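You operate a simulated robot arm through the tools that you are given. There is no shell and no other tool. Be economical: measure what you need, move in short steps, check, and stop when the job is done.

You are at the controls of a simulated robot arm. One attempt, no reset.

JOB
Oil the whole chain and give row 72 three strokes of grease.
Fine: drip knob open while the grey wheel goes right round to its stop, then shut.

Only the result counts: the job must be done as asked and must still hold three seconds after the hand-in. Knocking over, shifting, dropping, spilling or breaking anything else fails it.

ROBOT AND FRAMES
A 6-joint arm with a two-finger parallel gripper, fixed in place. Base frame: the origin is at the foot of the arm, x ahead of it, y to its left, z up. Lengths are in m, angles in rad, forces in N, time in s.
With the tool pointing down near the work surface it reaches from about 0.32 to 0.82 m from the base axis. Its first joint turns from -2.897 to 2.897 rad. Payload 3.91 kg.
The TCP is the grasp point between the finger pads, 0.03 m short of the fingertips. In the tool frame z runs along the fingers and y along their closing line. The gripper opens to 0.11 m. The fingers are 0.02 m wide and 0.01 m thick; the gripper's body (0.048 by 0.112 m) begins 0.055 m behind the TCP.
Orientation is that of the tool frame in the base frame, as a unit quaternion [x, y, z, w]. With the fingers straight down and closing along the base's y, the tool's x points along the base's -x, its y along +y and its z along -z.

CONTROLS
- The arm moves only by the tool jog_arm. Its argument "targets" is a list of rows, each an object of numbers (a shift or turn left out is 0, a gripper value left out holds the last): "rx", "ry", "rz": the turn, a rotation vector about the tool's x, y, z in units of 6 degrees (1.0 is 6 degrees); "tx", "ty", "tz": the shift along the tool's x, y, z in units of 20 mm (1.0 is 20 mm); "jaw": the finger opening in mm, from 0 to 110. In form: [{"rx": .., "ry": .., "rz": .., "tx": .., "ty": .., "tz": .., "jaw": ..}, ...]. A call has 1 to 8 rows; each row shifts and turns the commanded pose from where the row before left it, along the tool's axes as they then stand. A call with a number of a shift or a turn outside -1 to 1 is refused whole. Each row takes 0.2 s and may step no farther than 0.05 m and 0.15 rad from the row before; otherwise, or with a gripper value out of range, the whole call is refused. A pose out of reach is approached as far as the arm can. The call stops where the force on the tool passes 90 N (or 10 N more than at its start, if that is more) or the arm is blocked; 0.2 s more then pass. Each finger travels about 0.045 m/s and halts on what it meets, pressing with about 26 N; the grip force reading is that of the motor and also rises with nothing between the fingers. The clock runs only during rows and for 0.2 s after the last one: add rows that do not move to give the fingers time. The reply holds the time, the measured pose of the TCP, the force on the tool along the base axes, the opening and the grip force, in the units named above and with some noise, with the torque about the TCP (base axes, N m) and any sound that the robot's microphone picked up, and new pictures: "views" is both (left out), scene, wrist or none.
- Cameras (640 x 400 px; columns grow to the right, rows downward): "scene" is fixed at [0.3957, -0.4901, 1.2761]; the picture's right is [0.99, -0.10, 0.00], its down [-0.01, -0.08, -1.00] and it looks along [0.10, 0.99, -0.08] (base axes); focal length 253 px, centre (320, 200). "wrist" rides on the gripper at [0.077, 0.007, -0.114] in the tool frame; the picture's right is [-0.09, 1.00, 0.00], its down [-0.80, -0.07, -0.59] and it looks along [-0.59, -0.05, 0.80] (tool axes); focal length 270 px, centre (320, 200). There is no depth. A picture from a camera that has moved, and an enlarged one, comes with that camera's place and axes in the base frame and with its lens. The place of the scene camera against the robot may be out by one fixed shift of up to 0.025 m in any direction.
- lift_body(by): slides the trunk up (or, below 0, down) by that many m; the arm rides with it, the base frame stays. It gives what a move gives, with no picture.
- close_up(camera, box): a new picture of the part [left, top, right, bottom] of that camera's present view, enlarged. It takes no simulated time.
- sign_off(): hands the job in; it is judged then, once.

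Work in short steps. Places have to be worked out from the pictures, the camera data and where the tool is seen: move nearer, look again, correct. Check each grasp and each placing, and mend what went wrong. You have 120 turns and 200 pictures in all, those below and enlarged ones among them. Open the gripper and draw the arm clear of the work before you hand the job in, unless the task says otherwise; then end with one line.

The tools are called by a JSON object that holds its "op" and its "data". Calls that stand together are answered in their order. jog_arm: Moves the arm, as the interface text tells. Its arguments: {"type":"object","properties":{"targets":{"type":"array","items":{"type":"object","properties":{"rx":{"type":"number"},"ry":{"type":"number"},"rz":{"type":"number"},"tx":{"type":"number"},"ty":{"type":"number"},"tz":{"type":"number"},"jaw":{"type":"number"}}}},"views":{"type":"string","enum":["both","scene","wrist","none"]}},"required":["targets"]} The other tools are called the same way: lift_body (by) slides the trunk up or down; close_up (camera, box) takes an enlarged picture of a part of a camera's view; sign_off () hands the job in.

At the start:

```text
clock: 0.0
tool_pos: [0.1345, 0.3258, 1.4458]
ee_rot: [0.002, 1.0, -0.001, 0.0]
contact_force: [-0.6, 0.4, 0.2]
moment: [0.0, -0.03, -0.01]
width: 0.11
grasp_force: 0.1
trunk travel left (down, up): [-0.5, 0.11]
```

scene: 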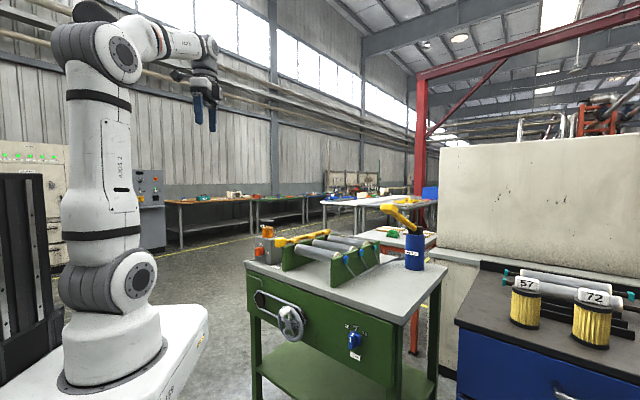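
wrist: 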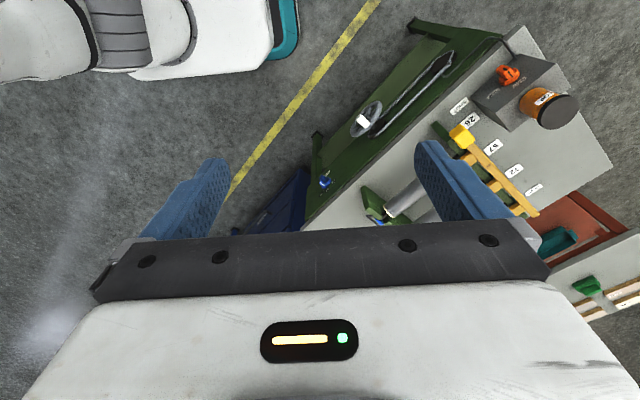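

I start by enlarging the bench in both views to identify the knobs, wheel, grease gun and row labels.

{"op": "close_up", "data": {"camera": "scene", "box": [230, 190, 450, 330]}}

{"op": "close_up", "data": {"camera": "scene", "box": [240, 280, 400, 380]}}

{"op": "close_up", "data": {"camera": "wrist", "box": [300, 10, 620, 230]}}

{"op": "close_up", "data": {"camera": "scene", "box": [450, 250, 640, 370]}}

```text
2.86 times, centred on (340, 260) of scene
camera zoom: at [0.3957, -0.4901, 1.2761], right [0.99, -0.1, 0.0], down [-0.01, -0.08, -1.0], along [0.1, 0.99, -0.08], focal length 724 px, centre (263, 29)
```

zoom: 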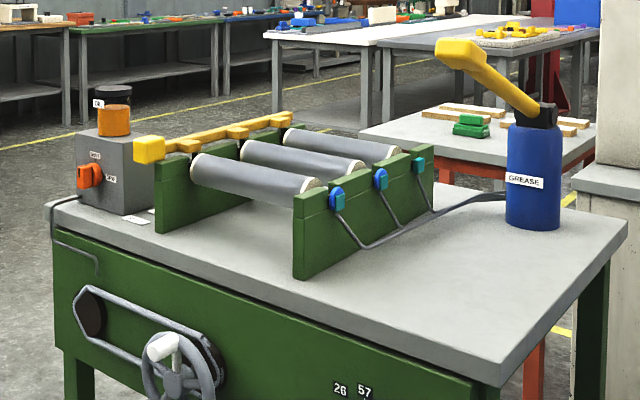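

```text
4.00 times, centred on (320, 330) of scene
camera zoom: at [0.3957, -0.4901, 1.2761], right [0.99, -0.1, 0.0], down [-0.01, -0.08, -1.0], along [0.1, 0.99, -0.08], focal length 1013 px, centre (320, -320)
```

zoom: 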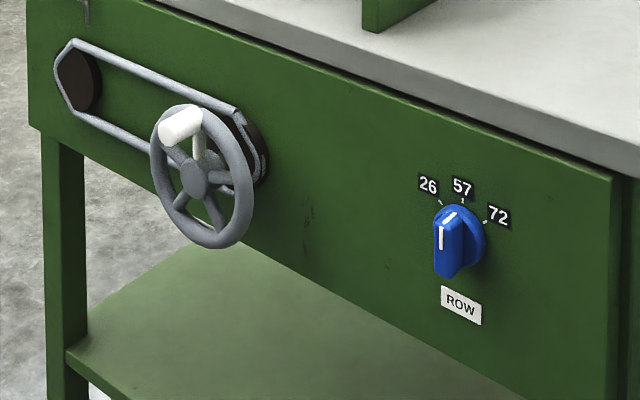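

```text
1.82 times, centred on (460, 120) of wrist
camera zoom: at [0.0584, 0.3305, 1.5612], right [0.09, 1.0, 0.0], down [0.8, -0.07, 0.59], along [0.59, -0.05, -0.8], focal length 491 px, centre (66, 346)
```

zoom: 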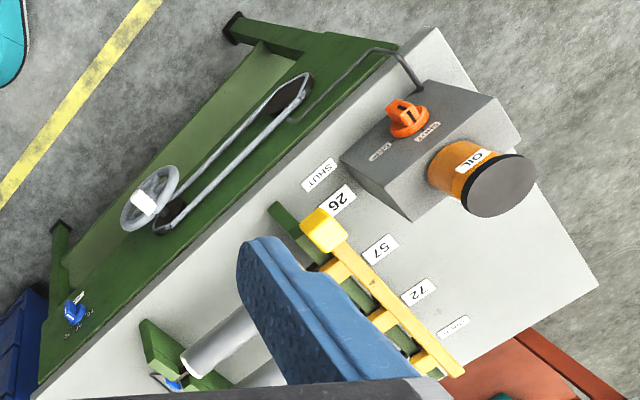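

```text
3.33 times, centred on (545, 310) of scene
camera zoom: at [0.3957, -0.4901, 1.2761], right [0.99, -0.1, 0.0], down [-0.01, -0.08, -1.0], along [0.1, 0.99, -0.08], focal length 844 px, centre (-430, -167)
```

zoom: 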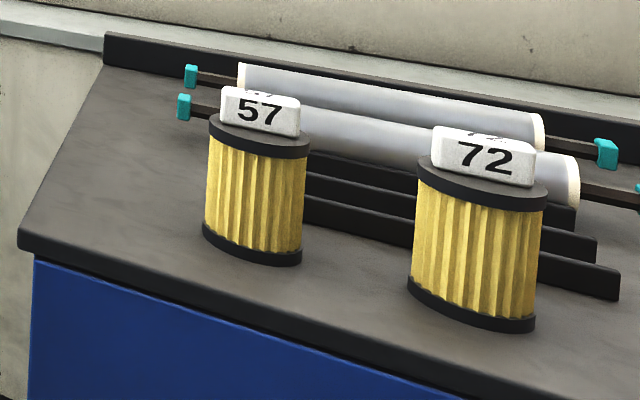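

Triangulating the two views puts the wheel at about (0.37, 0.45, 0.73) and the drip knob at about (0.23, 0.73, 0.92). The row knob is at about (0.59, 0.30, 0.73), and the panel faces the robot. I yaw the tool to face the panel and lower the trunk for a nearer look.

{"op": "jog_arm", "data": {"targets": [{"rz": -1}, {"rz": -1}, {"rz": -1}, {"rz": -1}, {"rz": -1}, {"rz": -1}, {"rz": -1}, {"rz": -0.3}], "views": "none"}}

{"op": "lift_body", "data": {"by": -0.2}}

{"op": "jog_arm", "data": {"targets": [{"rx": 0}], "views": "wrist"}}

```text
clock: 1.8
tool_pos: [0.1362, 0.3238, 1.4471]
ee_rot: [-0.371, 0.928, 0.0, 0.0]
contact_force: [-0.6, -0.5, -0.1]
moment: [-0.01, 0.02, 0.01]
width: 0.1102
grasp_force: 0.2
trunk travel left (down, up): [-0.5, 0.11]
```

```text
clock: 4.0
tool_pos: [0.1354, 0.3244, 1.2461]
ee_rot: [-0.373, 0.928, -0.001, -0.001]
contact_force: [-0.6, 0.5, 0.7]
moment: [0.0, 0.0, 0.01]
width: 0.1099
grasp_force: 0.0
trunk travel left (down, up): [-0.3, 0.31]
```

```text
clock: 4.4
tool_pos: [0.1355, 0.3238, 1.2452]
ee_rot: [-0.372, 0.928, -0.001, 0.0]
contact_force: [-0.1, 0.2, -0.2]
moment: [-0.01, -0.01, -0.04]
width: 0.1101
grasp_force: 0.0
trunk travel left (down, up): [-0.3, 0.31]
camera wrist: at [0.0753, 0.2748, 1.3614], right [-0.62, 0.78, 0.0], down [0.63, 0.5, 0.59], along [0.46, 0.37, -0.8], focal length 270 px, centre (320, 200)
```

wrist: 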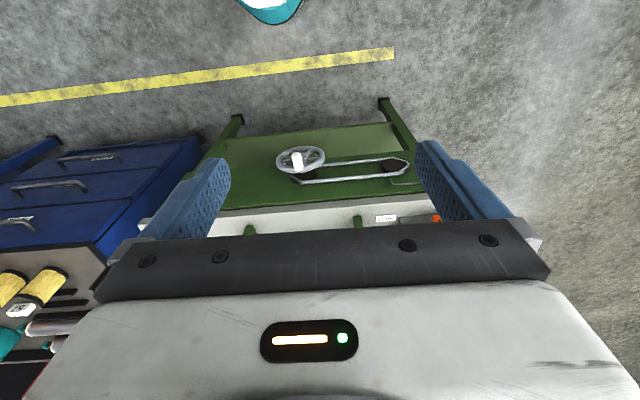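

The wrist picture is upside down but usable. I move the tool sideways, toward the front of the drip knob, and then tilt it.

{"op": "jog_arm", "data": {"targets": [{"tx": -1, "ty": 1}, {"tx": -1, "ty": 1}, {"tx": -1, "ty": 1}, {"tx": -1, "ty": 1}, {"tx": -1, "ty": 1}, {"tx": -1, "ty": 1}, {"tx": -1, "ty": 1}, {"tx": -1, "ty": 1}], "views": "none"}}

{"op": "jog_arm", "data": {"targets": [{"ry": -1}, {"ry": -1}, {"ry": -1}, {"ry": -1}, {"ry": -1}, {"ry": -1}, {"ry": -1}, {"ry": -1}], "views": "both"}}

```text
clock: 6.2
tool_pos: [0.1369, 0.5279, 1.2009]
ee_rot: [-0.372, 0.928, 0.002, 0.001]
contact_force: [-0.3, 0.2, -0.3]
moment: [-0.03, 0.02, -0.01]
width: 0.1104
grasp_force: 0.0
out of reach, approached as far as the arm can: row 5, 6, 7, 8
trunk travel left (down, up): [-0.3, 0.31]
```

```text
clock: 8.0
tool_pos: [0.1396, 0.5274, 1.1985]
ee_rot: [-0.34, 0.849, 0.148, 0.377]
contact_force: [-0.3, -0.2, -0.2]
moment: [0.03, 0.03, 0.02]
width: 0.1102
grasp_force: 0.0
trunk travel left (down, up): [-0.3, 0.31]
camera wrist: at [0.0354, 0.4379, 1.2194], right [-0.64, 0.76, 0.06], down [0.12, 0.02, 0.99], along [0.76, 0.64, -0.1], focal length 270 px, centre (320, 200)
```

scene: 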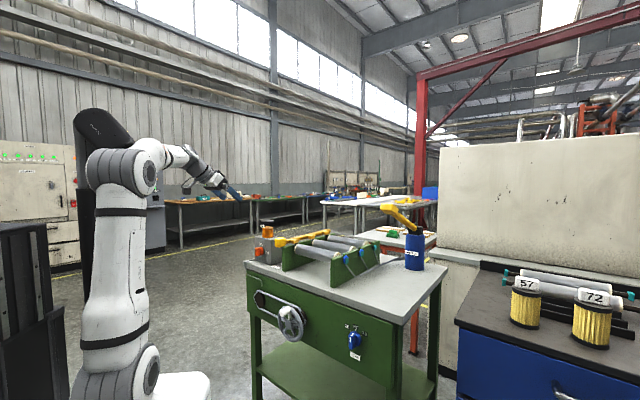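
wrist: 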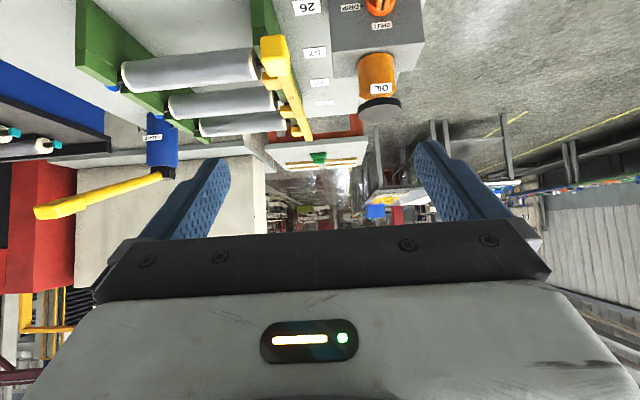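

The grease lever tip comes out at about (0.71, 0.37, 1.16) with its pivot at about (0.95, 0.60, 1.03). I enlarge the drip box.

{"op": "close_up", "data": {"camera": "wrist", "box": [240, 0, 460, 140]}}

{"op": "close_up", "data": {"camera": "scene", "box": [240, 215, 320, 265]}}

{"op": "close_up", "data": {"camera": "scene", "box": [370, 190, 450, 290]}}

```text
2.86 times, centred on (350, 70) of wrist
camera zoom: at [0.0354, 0.4379, 1.2194], right [-0.64, 0.76, 0.06], down [0.12, 0.02, 0.99], along [0.76, 0.64, -0.1], focal length 772 px, centre (234, 571)
```

zoom: 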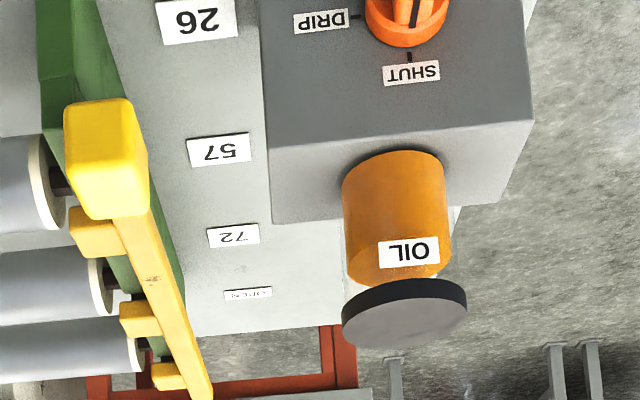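

```text
8.00 times, centred on (280, 240) of scene
camera zoom: at [0.3957, -0.4901, 1.2761], right [0.99, -0.1, 0.0], down [-0.01, -0.08, -1.0], along [0.1, 0.99, -0.08], focal length 2027 px, centre (640, -120)
```

zoom: 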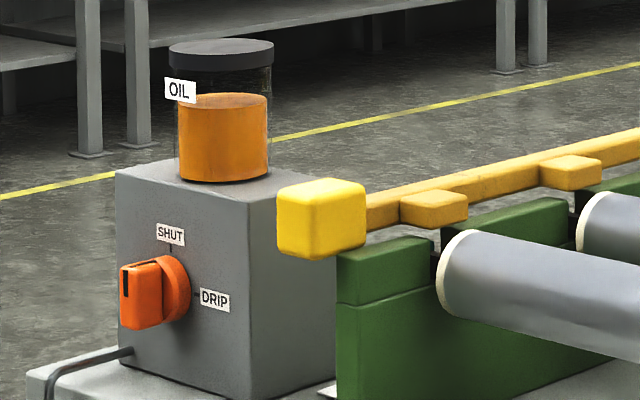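

```text
4.00 times, centred on (410, 240) of scene
camera zoom: at [0.3957, -0.4901, 1.2761], right [0.99, -0.1, 0.0], down [-0.01, -0.08, -1.0], along [0.1, 0.99, -0.08], focal length 1013 px, centre (-40, 40)
```

zoom: 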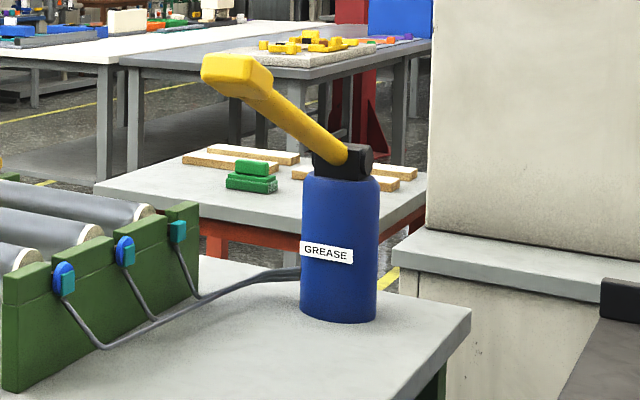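

The drip knob bar is vertical at SHUT, and DRIP is 90° clockwise from it. I finish the tilt to horizontal and descend to a spot in front of the knob.

{"op": "jog_arm", "data": {"targets": [{"ry": -1}, {"ry": -1}, {"ry": -1}, {"ry": -1}, {"ry": -1}, {"ry": -1}, {"ry": -1}], "views": "none"}}

{"op": "jog_arm", "data": {"targets": [{"tx": 1, "ty": 0.4}, {"tx": 1, "ty": 0.4}, {"tx": 1, "ty": 0.4}, {"tx": 1, "ty": 0.4}, {"tx": 1, "ty": 0.4}, {"tx": 1, "ty": 0.4}, {"tx": 1, "ty": 0.4}, {"tx": 1, "ty": 0.4}], "views": "both"}}

```text
clock: 9.6
tool_pos: [0.137, 0.526, 1.2033]
ee_rot: [-0.263, 0.656, 0.263, 0.657]
contact_force: [-0.5, 0.3, -0.1]
moment: [-0.01, 0.01, -0.02]
width: 0.1102
grasp_force: 0.1
trunk travel left (down, up): [-0.3, 0.31]
```

```text
clock: 11.4
tool_pos: [0.0933, 0.5749, 1.043]
ee_rot: [-0.264, 0.657, 0.262, 0.656]
contact_force: [-0.1, 0.2, -0.2]
moment: [-0.01, 0.0, 0.03]
width: 0.1098
grasp_force: 0.0
trunk travel left (down, up): [-0.3, 0.31]
camera wrist: at [0.0055, 0.499, 0.966], right [-0.69, 0.72, 0.09], down [-0.38, -0.46, 0.8], along [0.62, 0.52, 0.59], focal length 270 px, centre (320, 200)
```

scene: 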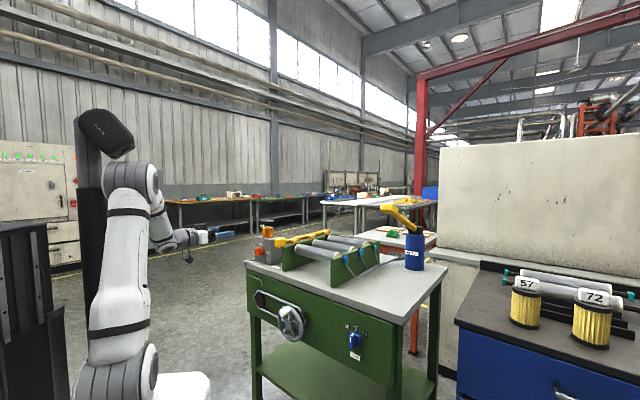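
wrist: 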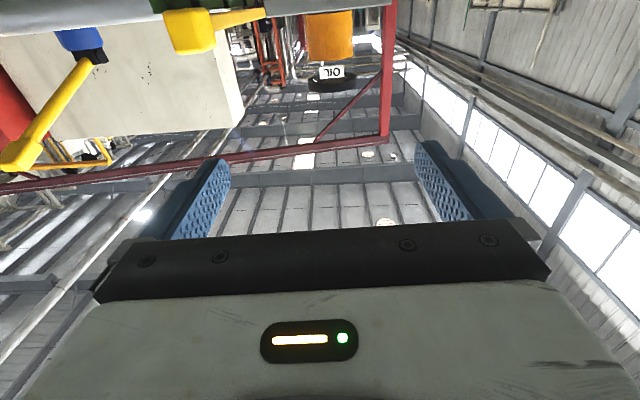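

Motion is good. I continue down to about 0.12 m in front of the knob.

{"op": "jog_arm", "data": {"targets": [{"tx": 0.98, "ty": 0.125}, {"tx": 0.98, "ty": 0.125, "tz": 0.5}, {"tx": 0.98, "ty": 0.125, "tz": 0.5}, {"tx": 0.98, "ty": 0.125, "tz": 1}, {"tx": 0.98, "ty": 0.125, "tz": 1}, {"tx": 0.98, "ty": 0.125, "tz": 1}], "views": "both"}}

{"op": "close_up", "data": {"camera": "scene", "box": [200, 205, 320, 280]}}

```text
clock: 12.8
tool_pos: [0.1407, 0.6403, 0.9228]
ee_rot: [-0.263, 0.657, 0.263, 0.656]
contact_force: [-0.8, 0.2, -0.1]
moment: [0.01, 0.02, -0.01]
width: 0.1104
grasp_force: 0.1
trunk travel left (down, up): [-0.3, 0.31]
camera wrist: at [0.053, 0.5641, 0.8471], right [-0.69, 0.72, 0.09], down [-0.38, -0.46, 0.8], along [0.62, 0.52, 0.59], focal length 270 px, centre (320, 200)
```

scene: 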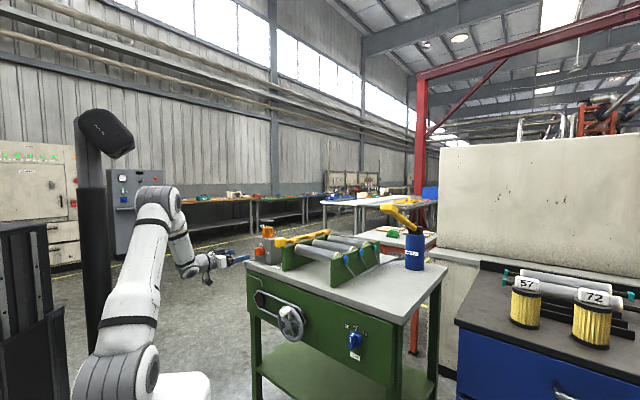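
wrist: 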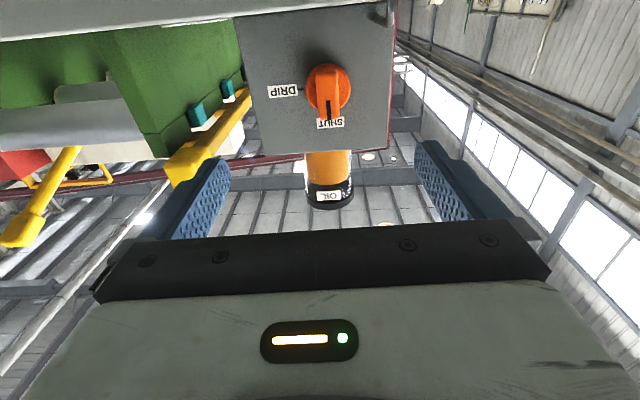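

```text
5.33 times, centred on (260, 242) of scene
camera zoom: at [0.3957, -0.4901, 1.2761], right [0.99, -0.1, 0.0], down [-0.01, -0.08, -1.0], along [0.1, 0.99, -0.08], focal length 1351 px, centre (640, -27)
```

zoom: 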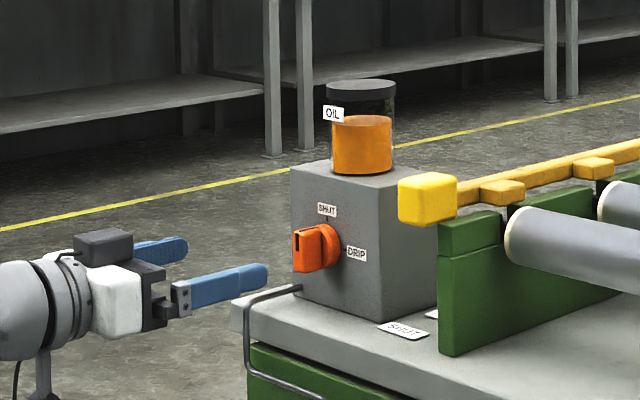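

The knob centre is about 14 mm lower and 9 mm to tool +y of the axis. I correct for that, narrow the jaw and advance 60 mm.

{"op": "jog_arm", "data": {"targets": [{"tx": 0.65, "ty": 0.47, "jaw": 45}, {"jaw": 45}, {"jaw": 45}, {"tz": 1}, {"tz": 1}, {"tz": 1}], "views": "wrist"}}

{"op": "close_up", "data": {"camera": "scene", "box": [220, 210, 300, 270]}}

```text
clock: 14.2
tool_pos: [0.1766, 0.6874, 0.9117]
ee_rot: [-0.264, 0.656, 0.264, 0.656]
contact_force: [0.1, 0.4, -0.3]
moment: [-0.01, 0.02, -0.01]
width: 0.0452
grasp_force: 0.0
trunk travel left (down, up): [-0.3, 0.31]
camera wrist: at [0.089, 0.6133, 0.8355], right [-0.69, 0.72, 0.09], down [-0.38, -0.46, 0.8], along [0.62, 0.52, 0.59], focal length 270 px, centre (320, 200)
```

wrist: 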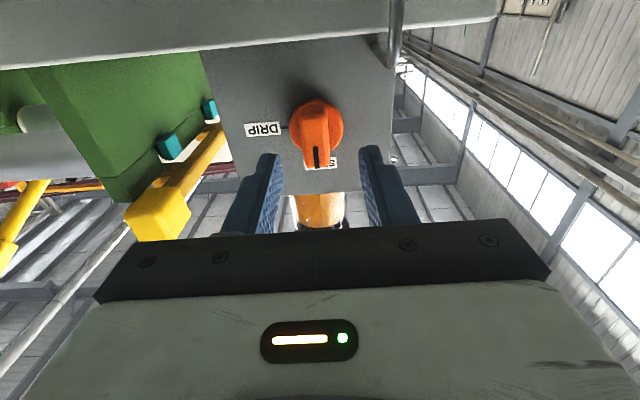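

```text
6.67 times, centred on (260, 240) of scene
camera zoom: at [0.3957, -0.4901, 1.2761], right [0.99, -0.1, 0.0], down [-0.01, -0.08, -1.0], along [0.1, 0.99, -0.08], focal length 1689 px, centre (720, -67)
```

zoom: 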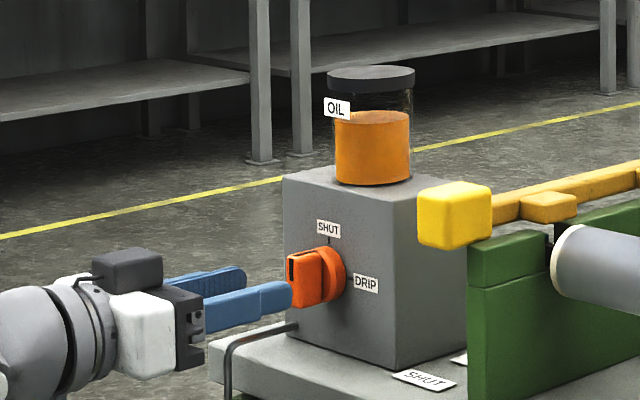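

Two-view triangulation now puts the knob centre on the tool axis, about 84 mm ahead. I advance 42 mm and look.

{"op": "jog_arm", "data": {"targets": [{"tz": 1}, {"tz": 1.0}, {"tz": 0.1}], "views": "wrist"}}

{"op": "close_up", "data": {"camera": "scene", "box": [220, 210, 300, 270]}}

```text
clock: 15.0
tool_pos: [0.2072, 0.7176, 0.9119]
ee_rot: [-0.263, 0.657, 0.262, 0.656]
contact_force: [0.9, 0.1, 0.2]
moment: [-0.03, -0.04, -0.04]
width: 0.0449
grasp_force: 0.1
trunk travel left (down, up): [-0.3, 0.31]
camera wrist: at [0.1208, 0.6418, 0.8352], right [-0.69, 0.72, 0.09], down [-0.38, -0.46, 0.8], along [0.62, 0.52, 0.59], focal length 270 px, centre (320, 200)
```

wrist: 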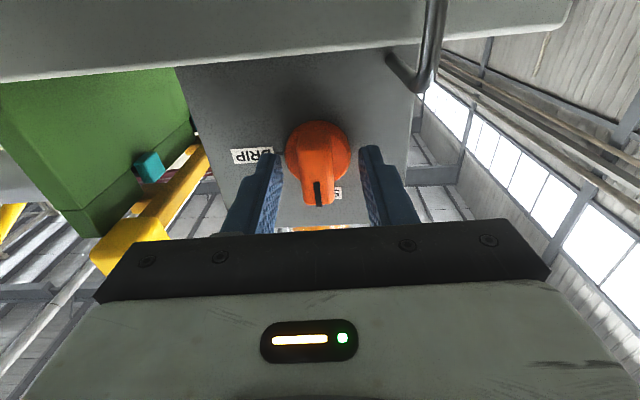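

```text
6.67 times, centred on (260, 240) of scene
camera zoom: at [0.3957, -0.4901, 1.2761], right [0.99, -0.1, 0.0], down [-0.01, -0.08, -1.0], along [0.1, 0.99, -0.08], focal length 1689 px, centre (720, -67)
```

zoom: 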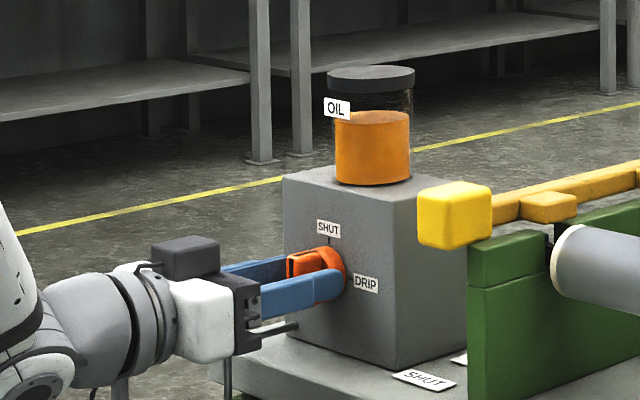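

The fingers straddle the bar and the gripper body stays outside the table edge. I close on it.

{"op": "jog_arm", "data": {"targets": [{"jaw": 0}, {"jaw": 0}, {"jaw": 0}, {"jaw": 0}], "views": "wrist"}}

```text
clock: 16.0
tool_pos: [0.2091, 0.7154, 0.9114]
ee_rot: [-0.263, 0.657, 0.263, 0.656]
contact_force: [5.5, -8.8, -3.1]
moment: [0.06, -0.12, -0.44]
width: 0.0365
grasp_force: 44.5
trunk travel left (down, up): [-0.3, 0.31]
camera wrist: at [0.1215, 0.6411, 0.8353], right [-0.69, 0.72, 0.09], down [-0.38, -0.46, 0.8], along [0.62, 0.52, 0.59], focal length 270 px, centre (320, 200)
```

wrist: 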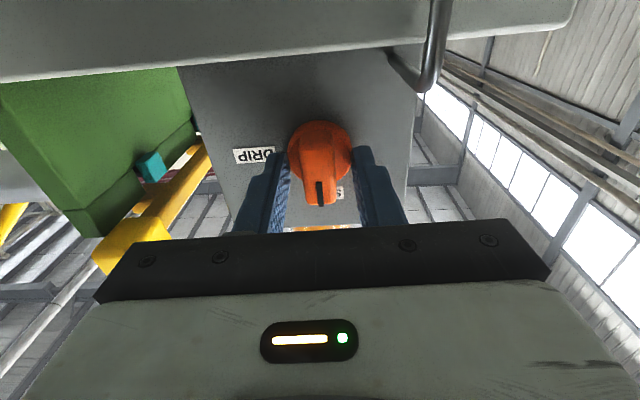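

The width of 36 mm means the pads met the round disc and not the bar. I open, back off 13 mm and close again.

{"op": "jog_arm", "data": {"targets": [{"jaw": 46}, {"jaw": 46}, {"tz": -0.65, "ty": -0.06}, {"jaw": 0}, {"jaw": 0}, {"jaw": 0}, {"jaw": 0}], "views": "wrist"}}

```text
clock: 17.6
tool_pos: [0.1996, 0.7054, 0.9128]
ee_rot: [-0.263, 0.657, 0.263, 0.655]
contact_force: [2.2, -6.7, -1.6]
moment: [-0.04, -0.05, 0.2]
width: 0.0182
grasp_force: 44.9
trunk travel left (down, up): [-0.3, 0.31]
camera wrist: at [0.112, 0.6311, 0.8358], right [-0.69, 0.72, 0.09], down [-0.38, -0.46, 0.8], along [0.62, 0.52, 0.59], focal length 270 px, centre (320, 200)
```

wrist: 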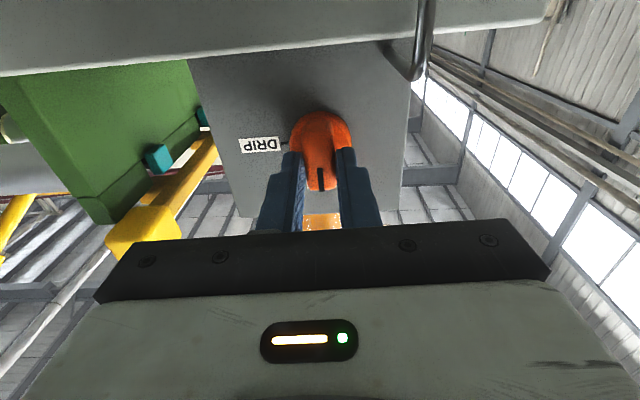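

The bar is gripped at 18 mm. I turn it clockwise in stages, starting with 36°.

{"op": "jog_arm", "data": {"targets": [{"rz": 1}, {"rz": 1}, {"rz": 1}, {"rz": 1}, {"rz": 1}, {"rz": 1}], "views": "wrist"}}

{"op": "close_up", "data": {"camera": "scene", "box": [220, 210, 300, 270]}}

```text
clock: 18.9
tool_pos: [0.2033, 0.712, 0.9119]
ee_rot: [-0.07, 0.715, 0.408, 0.563]
contact_force: [5.7, -30.9, -1.6]
moment: [0.9, -0.97, -0.68]
width: 0.0187
grasp_force: 45.0
out of reach, approached as far as the arm can: row 5, 6
trunk travel left (down, up): [-0.3, 0.31]
stopped in row 6: the force on the tool passed its limit at 110 N (the readings are from after the stop); the commanded pose is now the measured one
camera wrist: at [0.088, 0.6668, 0.8532], right [-0.53, 0.62, 0.58], down [-0.12, -0.73, 0.67], along [0.84, 0.28, 0.46], focal length 270 px, centre (320, 200)
```

wrist: 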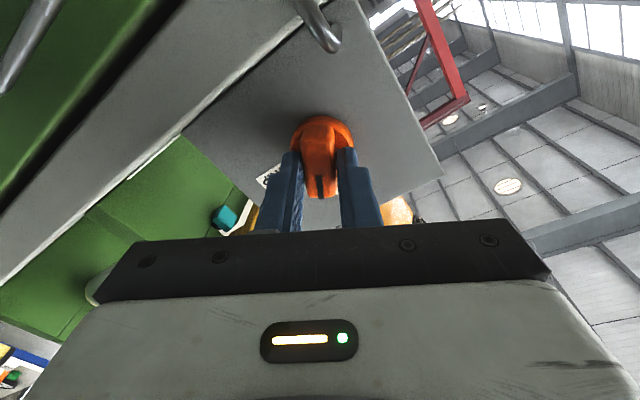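

```text
6.67 times, centred on (260, 240) of scene
camera zoom: at [0.3957, -0.4901, 1.2761], right [0.99, -0.1, 0.0], down [-0.01, -0.08, -1.0], along [0.1, 0.99, -0.08], focal length 1689 px, centre (720, -67)
```

zoom: 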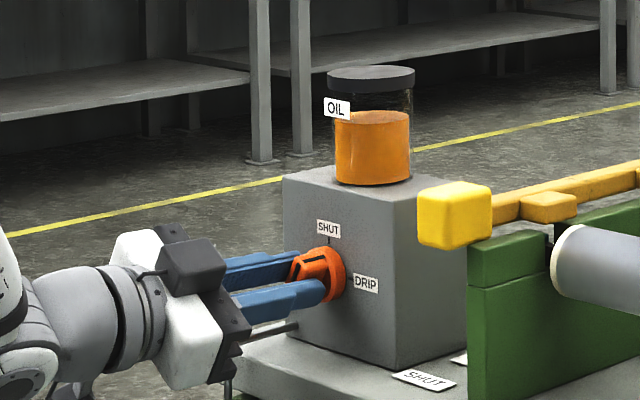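

A wrist joint limit stopped the turn at about 25°. I release, back off and spin the tool half round, since the gripper is symmetric, so the wrist has room to keep turning clockwise.

{"op": "jog_arm", "data": {"targets": [{"jaw": 50}, {"jaw": 50}, {"jaw": 50}, {"tz": -1}, {"tz": -1}, {"tz": -1}], "views": "none"}}

{"op": "jog_arm", "data": {"targets": [{"rz": -1}, {"rz": -1}, {"rz": -1}, {"rz": -1}, {"rz": -1}, {"rz": -1}, {"rz": -1}, {"rz": -1}], "views": "none"}}

{"op": "jog_arm", "data": {"targets": [{"rz": -1}, {"rz": -1}, {"rz": -1}, {"rz": -1}, {"rz": -1}, {"rz": -1}, {"rz": -1}, {"rz": -1}], "views": "none"}}

{"op": "jog_arm", "data": {"targets": [{"rz": -1}, {"rz": -1}, {"rz": -1}, {"rz": -1}, {"rz": -1}, {"rz": -1}, {"rz": -1}, {"rz": -1}], "views": "none"}}

{"op": "jog_arm", "data": {"targets": [{"rz": -1}, {"rz": -1}, {"rz": -1}, {"rz": -1}, {"rz": -1}, {"rz": -1}], "views": "wrist"}}

```text
clock: 20.3
tool_pos: [0.1544, 0.6815, 0.9192]
ee_rot: [-0.073, 0.716, 0.407, 0.563]
contact_force: [0.1, 0.1, -0.2]
moment: [-0.03, 0.03, 0.01]
width: 0.0499
grasp_force: 0.1
out of reach, approached as far as the arm can: row 5, 6
trunk travel left (down, up): [-0.3, 0.31]
```

```text
clock: 22.1
tool_pos: [0.1528, 0.6826, 0.9201]
ee_rot: [-0.357, 0.623, 0.145, 0.681]
contact_force: [-0.4, 0.0, -0.5]
moment: [-0.01, 0.01, -0.04]
width: 0.0504
grasp_force: 0.1
trunk travel left (down, up): [-0.3, 0.31]
```

```text
clock: 23.9
tool_pos: [0.1536, 0.6818, 0.9193]
ee_rot: [-0.58, 0.423, -0.144, 0.681]
contact_force: [-0.5, -0.9, -0.3]
moment: [-0.01, -0.02, 0.02]
width: 0.0498
grasp_force: 0.1
trunk travel left (down, up): [-0.3, 0.31]
```

```text
clock: 25.7
tool_pos: [0.1532, 0.6824, 0.9201]
ee_rot: [0.702, -0.151, 0.409, -0.562]
contact_force: [0.0, 0.1, 0.5]
moment: [-0.01, 0.01, 0.0]
width: 0.0502
grasp_force: 0.2
trunk travel left (down, up): [-0.3, 0.31]
```

```text
clock: 27.1
tool_pos: [0.1546, 0.6825, 0.9203]
ee_rot: [0.714, 0.074, 0.562, -0.41]
contact_force: [0.0, 0.0, -0.5]
moment: [0.03, 0.0, -0.01]
width: 0.0501
grasp_force: 0.0
trunk travel left (down, up): [-0.3, 0.31]
camera wrist: at [0.1007, 0.5717, 0.9871], right [0.53, -0.62, -0.58], down [-0.77, -0.07, -0.64], along [0.36, 0.78, -0.51], focal length 270 px, centre (320, 200)
```

wrist: 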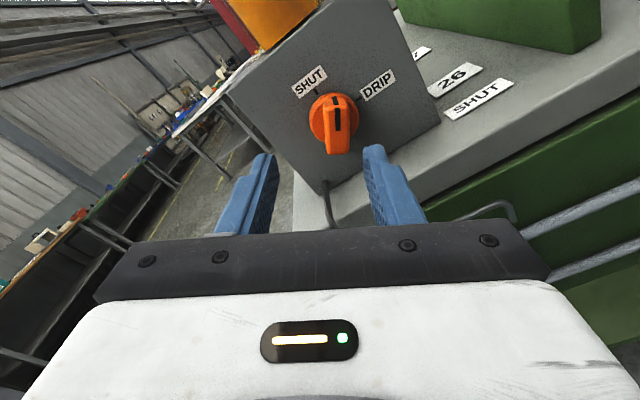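

The flip worked and the view is now upright. The bar stands about 28° clockwise. I square the tool to the face, shift 17 mm sideways and advance 20 mm.

{"op": "jog_arm", "data": {"targets": [{"rx": 0.573}, {"ty": 0.85, "tx": 0.15}, {"tz": 1}], "views": "wrist"}}

{"op": "close_up", "data": {"camera": "scene", "box": [220, 210, 300, 270]}}

```text
clock: 27.9
tool_pos: [0.1803, 0.6851, 0.9145]
ee_rot: [0.702, 0.09, 0.56, -0.43]
contact_force: [-0.6, -0.2, 1.2]
moment: [0.0, -0.02, 0.02]
width: 0.0501
grasp_force: 0.0
trunk travel left (down, up): [-0.3, 0.31]
camera wrist: at [0.1314, 0.571, 0.9781], right [0.58, -0.58, -0.58], down [-0.75, -0.09, -0.66], along [0.33, 0.81, -0.49], focal length 270 px, centre (320, 200)
```

wrist: 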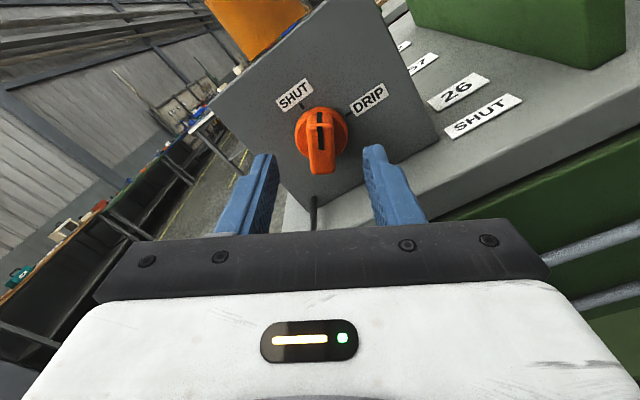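

```text
6.67 times, centred on (260, 240) of scene
camera zoom: at [0.3957, -0.4901, 1.2761], right [0.99, -0.1, 0.0], down [-0.01, -0.08, -1.0], along [0.1, 0.99, -0.08], focal length 1689 px, centre (720, -67)
```

zoom: 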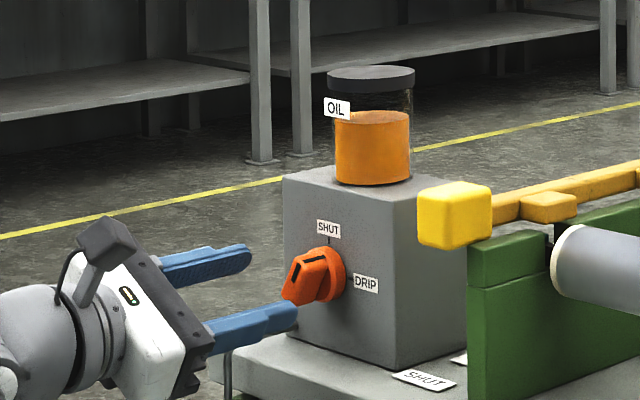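

Bar and jaw are aligned. I advance 28 mm and close.

{"op": "jog_arm", "data": {"targets": [{"tz": 1}, {"tz": 0.4}, {"jaw": 0}, {"jaw": 0}, {"jaw": 0}, {"jaw": 0}, {"jaw": 0}], "views": "wrist"}}

```text
clock: 29.5
tool_pos: [0.2004, 0.7037, 0.9135]
ee_rot: [0.703, 0.089, 0.56, -0.43]
contact_force: [2.8, -5.9, -4.8]
moment: [0.15, -0.13, -0.29]
width: 0.0177
grasp_force: 44.7
trunk travel left (down, up): [-0.3, 0.31]
camera wrist: at [0.1516, 0.591, 0.9773], right [0.57, -0.58, -0.58], down [-0.75, -0.09, -0.65], along [0.33, 0.81, -0.49], focal length 270 px, centre (320, 200)
```

wrist: 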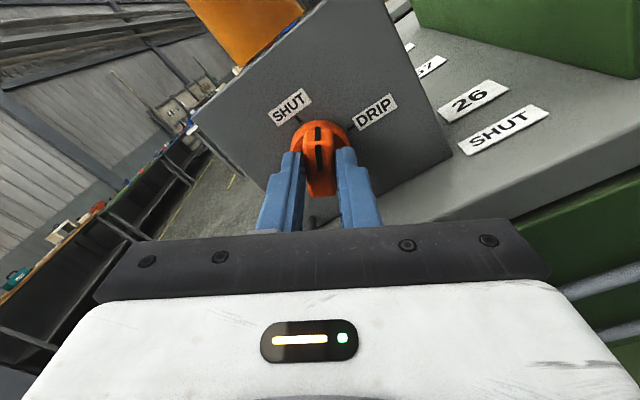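

Gripped well. I turn the rest of the way clockwise, about 60°, in steps.

{"op": "jog_arm", "data": {"targets": [{"rz": 1}, {"rz": 1}, {"rz": 1}, {"rz": 1}, {"rz": 1}], "views": "none"}}

{"op": "jog_arm", "data": {"targets": [{"rz": 1}, {"rz": 1}, {"rz": 1}, {"rz": 1}], "views": "wrist"}}

{"op": "close_up", "data": {"camera": "scene", "box": [220, 210, 300, 270]}}

```text
clock: 30.7
tool_pos: [0.2015, 0.7025, 0.9124]
ee_rot: [0.702, -0.096, 0.428, -0.561]
contact_force: [12.8, -12.2, -11.7]
moment: [-0.59, 0.51, 0.7]
width: 0.0179
grasp_force: 45.0
trunk travel left (down, up): [-0.3, 0.31]
```

```text
clock: 31.7
tool_pos: [0.202, 0.7033, 0.9101]
ee_rot: [0.668, -0.24, 0.303, -0.636]
contact_force: [13.9, -21.7, -24.3]
moment: [-0.33, 0.21, 0.21]
width: 0.0179
grasp_force: 45.2
trunk travel left (down, up): [-0.3, 0.31]
camera wrist: at [0.1756, 0.5666, 0.9129], right [0.0, -0.01, -1.0], down [-0.99, 0.15, 0.0], along [0.15, 0.99, -0.01], focal length 270 px, centre (320, 200)
```

wrist: 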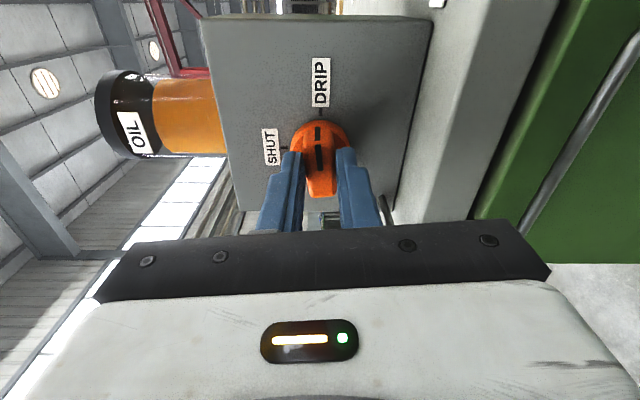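

```text
6.67 times, centred on (260, 240) of scene
camera zoom: at [0.3957, -0.4901, 1.2761], right [0.99, -0.1, 0.0], down [-0.01, -0.08, -1.0], along [0.1, 0.99, -0.08], focal length 1689 px, centre (720, -67)
```

zoom: 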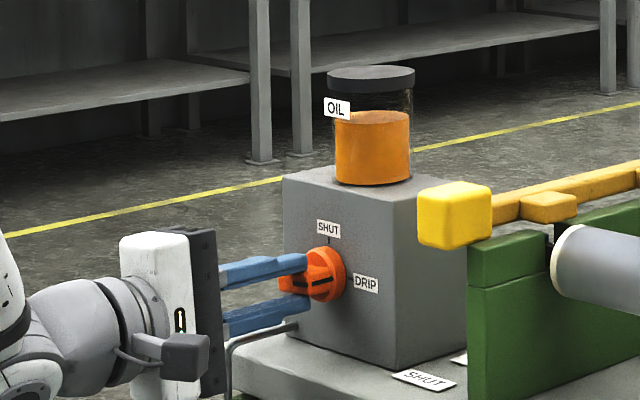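

It is at about 84–86°. I add a last 6° and watch for the stop.

{"op": "jog_arm", "data": {"targets": [{"rz": 0.6}, {"rz": 0.6}], "views": "wrist"}}

```text
clock: 32.3
tool_pos: [0.2012, 0.7037, 0.9105]
ee_rot: [-0.653, 0.281, -0.262, 0.653]
contact_force: [17.2, -18.9, -28.2]
moment: [-1.14, -0.55, -0.2]
width: 0.018
grasp_force: 44.6
trunk travel left (down, up): [-0.3, 0.31]
camera wrist: at [0.1751, 0.5669, 0.9032], right [-0.08, 0.07, -0.99], down [-0.98, 0.15, 0.09], along [0.16, 0.99, 0.06], focal length 270 px, centre (320, 200)
```

wrist: 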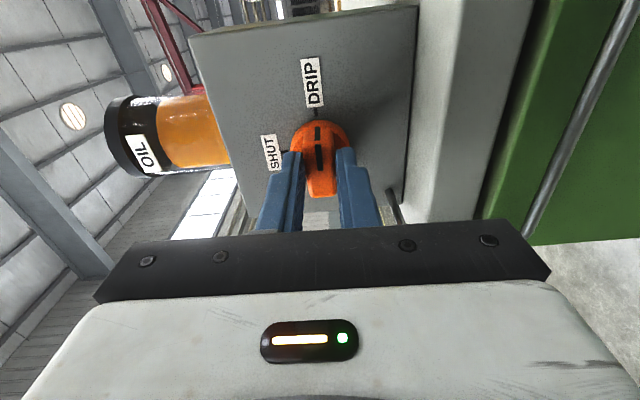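

The mark lines up with the DRIP tick. I release and back off.

{"op": "jog_arm", "data": {"targets": [{"jaw": 60}, {"jaw": 60}, {"jaw": 60}, {"tz": -1}, {"tz": -1}, {"tz": -1}, {"tz": -1}], "views": "both"}}

{"op": "close_up", "data": {"camera": "scene", "box": [220, 210, 300, 270]}}

```text
clock: 33.9
tool_pos: [0.1427, 0.6465, 0.9151]
ee_rot: [-0.649, 0.28, -0.263, 0.656]
contact_force: [-0.6, -0.5, -0.1]
moment: [-0.05, -0.01, -0.02]
width: 0.0602
grasp_force: 0.1
trunk travel left (down, up): [-0.3, 0.31]
camera wrist: at [0.1157, 0.5097, 0.9076], right [-0.08, 0.08, -0.99], down [-0.98, 0.15, 0.09], along [0.15, 0.99, 0.07], focal length 270 px, centre (320, 200)
```

scene: 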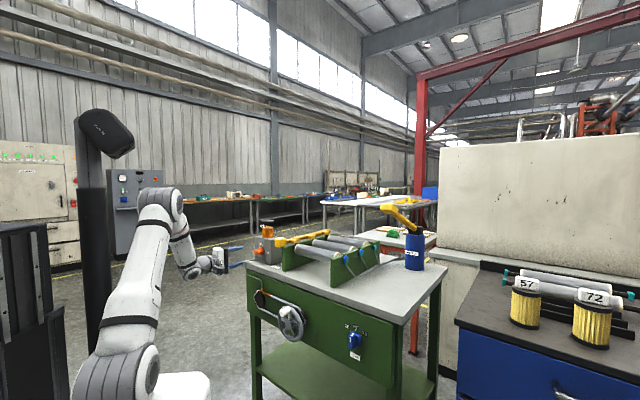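
wrist: 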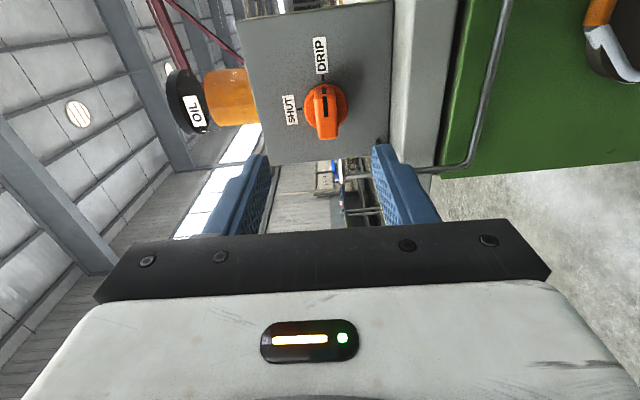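

```text
6.67 times, centred on (260, 240) of scene
camera zoom: at [0.3957, -0.4901, 1.2761], right [0.99, -0.1, 0.0], down [-0.01, -0.08, -1.0], along [0.1, 0.99, -0.08], focal length 1689 px, centre (720, -67)
```

zoom: 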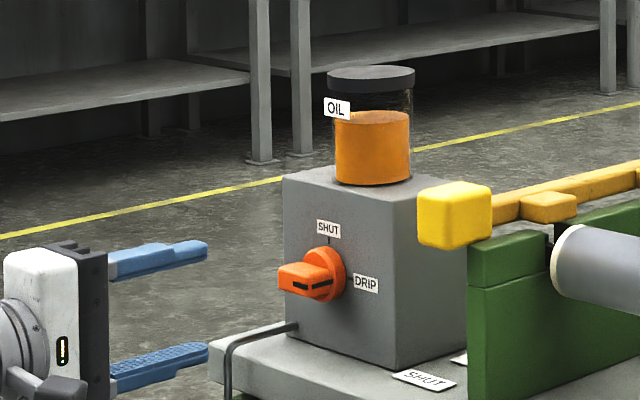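

The drip knob is open and pointing at DRIP. Now I reorient the tool straight down with the camera outward for the wheel handle, backing off first.

{"op": "jog_arm", "data": {"targets": [{"tz": -1}, {"tz": -1}, {"rx": -0.82, "ry": 0.82, "rz": 0.82}, {"rx": -0.82, "ry": 0.82, "rz": 0.82}, {"rx": -0.82, "ry": 0.82, "rz": 0.82}, {"rx": -0.82, "ry": 0.82, "rz": 0.82}, {"rx": -0.82, "ry": 0.82, "rz": 0.82}, {"rx": -0.82, "ry": 0.82, "rz": 0.82}], "views": "none"}}

{"op": "jog_arm", "data": {"targets": [{"rx": -0.82, "ry": 0.82, "rz": 0.82}, {"rx": -0.82, "ry": 0.82, "rz": 0.82}, {"rx": -0.82, "ry": 0.82, "rz": 0.82}, {"rx": -0.82, "ry": 0.82, "rz": 0.82}, {"rx": -0.82, "ry": 0.82, "rz": 0.82}, {"rx": -0.82, "ry": 0.82, "rz": 0.82}, {"rx": -0.82, "ry": 0.82, "rz": 0.82}, {"rx": -0.82, "ry": 0.82, "rz": 0.82}], "views": "both"}}

```text
clock: 35.7
tool_pos: [0.1135, 0.6202, 0.9131]
ee_rot: [-0.615, 0.643, -0.165, 0.424]
contact_force: [-0.5, -1.0, -0.4]
moment: [0.01, -0.01, 0.0]
width: 0.06
grasp_force: 0.1
trunk travel left (down, up): [-0.3, 0.31]
```

```text
clock: 37.5
tool_pos: [0.1126, 0.6195, 0.9141]
ee_rot: [-0.384, 0.923, 0.01, -0.001]
contact_force: [0.1, -0.2, 0.8]
moment: [0.0, 0.0, 0.0]
width: 0.0599
grasp_force: 0.0
trunk travel left (down, up): [-0.3, 0.31]
camera wrist: at [0.0566, 0.5668, 1.0286], right [-0.65, 0.76, 0.02], down [0.62, 0.51, 0.6], along [0.44, 0.4, -0.8], focal length 270 px, centre (320, 200)
```

scene: 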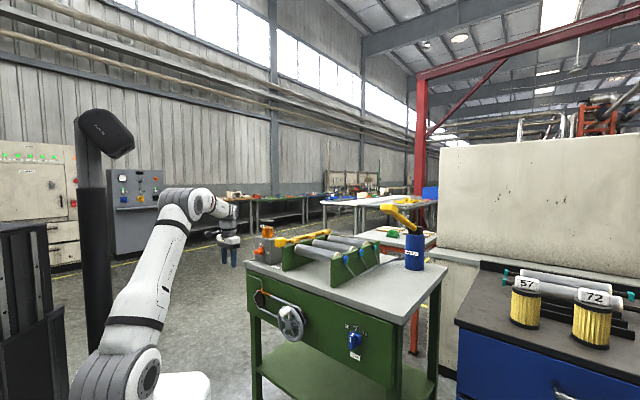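
wrist: 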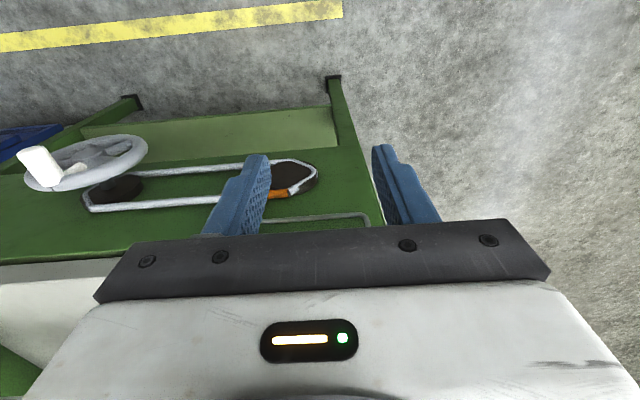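

Oil shows on the chain at the far sprocket. I move sideways to a spot above and in front of the wheel.

{"op": "jog_arm", "data": {"targets": [{"tx": 0.6, "ty": -1}, {"tx": 0.6, "ty": -1}, {"tx": 0.6, "ty": -1}, {"tx": 0.6, "ty": -1}, {"tx": 0.6, "ty": -1}, {"tx": 0.6, "ty": -1}, {"tx": 0.6, "ty": -1}, {"tx": 0.6, "ty": -1}], "views": "none"}}

{"op": "jog_arm", "data": {"targets": [{"ty": -1}, {"ty": -1}, {"ty": -1}, {"ty": -1}, {"ty": -1}], "views": "both"}}

{"op": "close_up", "data": {"camera": "scene", "box": [240, 270, 340, 350]}}

```text
clock: 39.3
tool_pos: [0.1598, 0.4384, 0.9109]
ee_rot: [-0.385, 0.923, 0.01, -0.001]
contact_force: [0.5, 0.4, 0.3]
moment: [-0.02, -0.01, -0.03]
width: 0.06
grasp_force: 0.0
trunk travel left (down, up): [-0.3, 0.31]
```

```text
clock: 40.5
tool_pos: [0.2312, 0.3685, 0.908]
ee_rot: [-0.385, 0.923, 0.01, -0.002]
contact_force: [-0.1, -0.1, -0.2]
moment: [-0.02, -0.02, 0.01]
width: 0.0603
grasp_force: 0.0
trunk travel left (down, up): [-0.3, 0.31]
camera wrist: at [0.1734, 0.315, 1.0228], right [-0.65, 0.76, 0.02], down [0.62, 0.51, 0.6], along [0.45, 0.4, -0.8], focal length 270 px, centre (320, 200)
```

scene: 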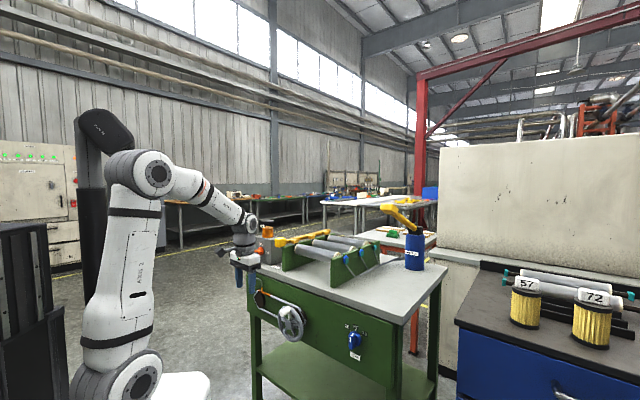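
wrist: 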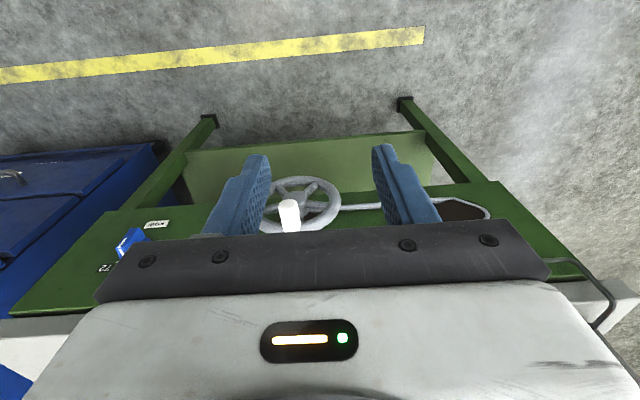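

```text
5.00 times, centred on (290, 310) of scene
camera zoom: at [0.3957, -0.4901, 1.2761], right [0.99, -0.1, 0.0], down [-0.01, -0.08, -1.0], along [0.1, 0.99, -0.08], focal length 1267 px, centre (470, -350)
```

zoom: 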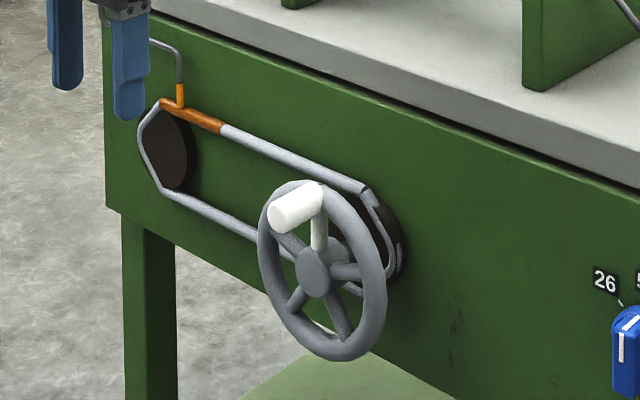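

The hub is at about (0.377, 0.460, 0.688), and the handle sits at 12 o'clock with its centre at about (0.36, 0.437, 0.761). I move above the handle.

{"op": "jog_arm", "data": {"targets": [{"tx": -1, "ty": -0.3}, {"tx": -1, "ty": -0.3}, {"tx": -1, "ty": -0.3}, {"tx": -1, "ty": -0.3}, {"tx": -1, "ty": -0.3}, {"tx": -1, "ty": -0.3}, {"tx": -0.7, "ty": -0.3, "tz": 1}, {"tz": 1}], "views": "both"}}

{"op": "close_up", "data": {"camera": "scene", "box": [240, 270, 340, 350]}}

```text
clock: 42.3
tool_pos: [0.3553, 0.4337, 0.8676]
ee_rot: [-0.385, 0.923, 0.01, -0.001]
contact_force: [0.0, 0.5, -0.2]
moment: [0.01, -0.01, 0.01]
width: 0.0602
grasp_force: 0.0
trunk travel left (down, up): [-0.3, 0.31]
camera wrist: at [0.2982, 0.3813, 0.9833], right [-0.65, 0.76, 0.02], down [0.62, 0.51, 0.6], along [0.45, 0.4, -0.8], focal length 270 px, centre (320, 200)
```

scene: 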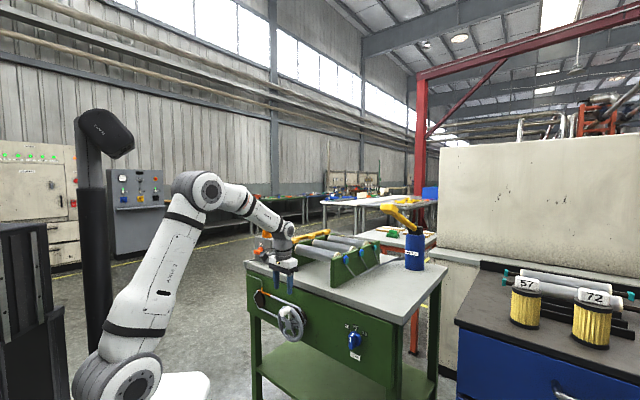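
wrist: 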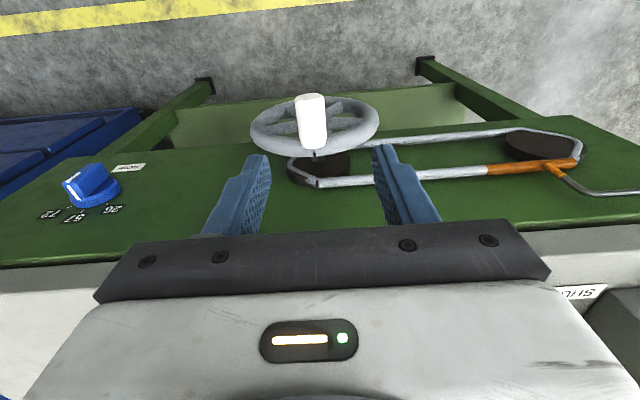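

```text
5.00 times, centred on (290, 310) of scene
camera zoom: at [0.3957, -0.4901, 1.2761], right [0.99, -0.1, 0.0], down [-0.01, -0.08, -1.0], along [0.1, 0.99, -0.08], focal length 1267 px, centre (470, -350)
```

zoom: 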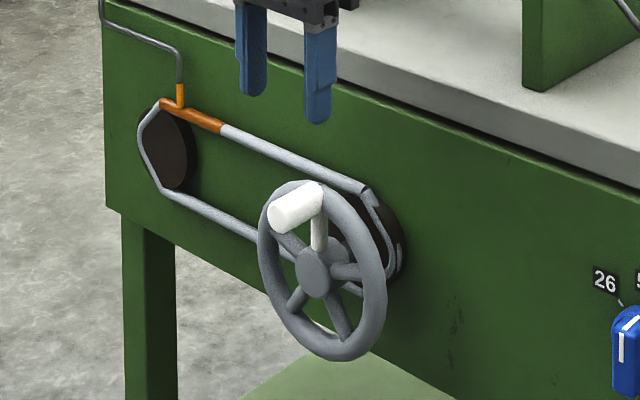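

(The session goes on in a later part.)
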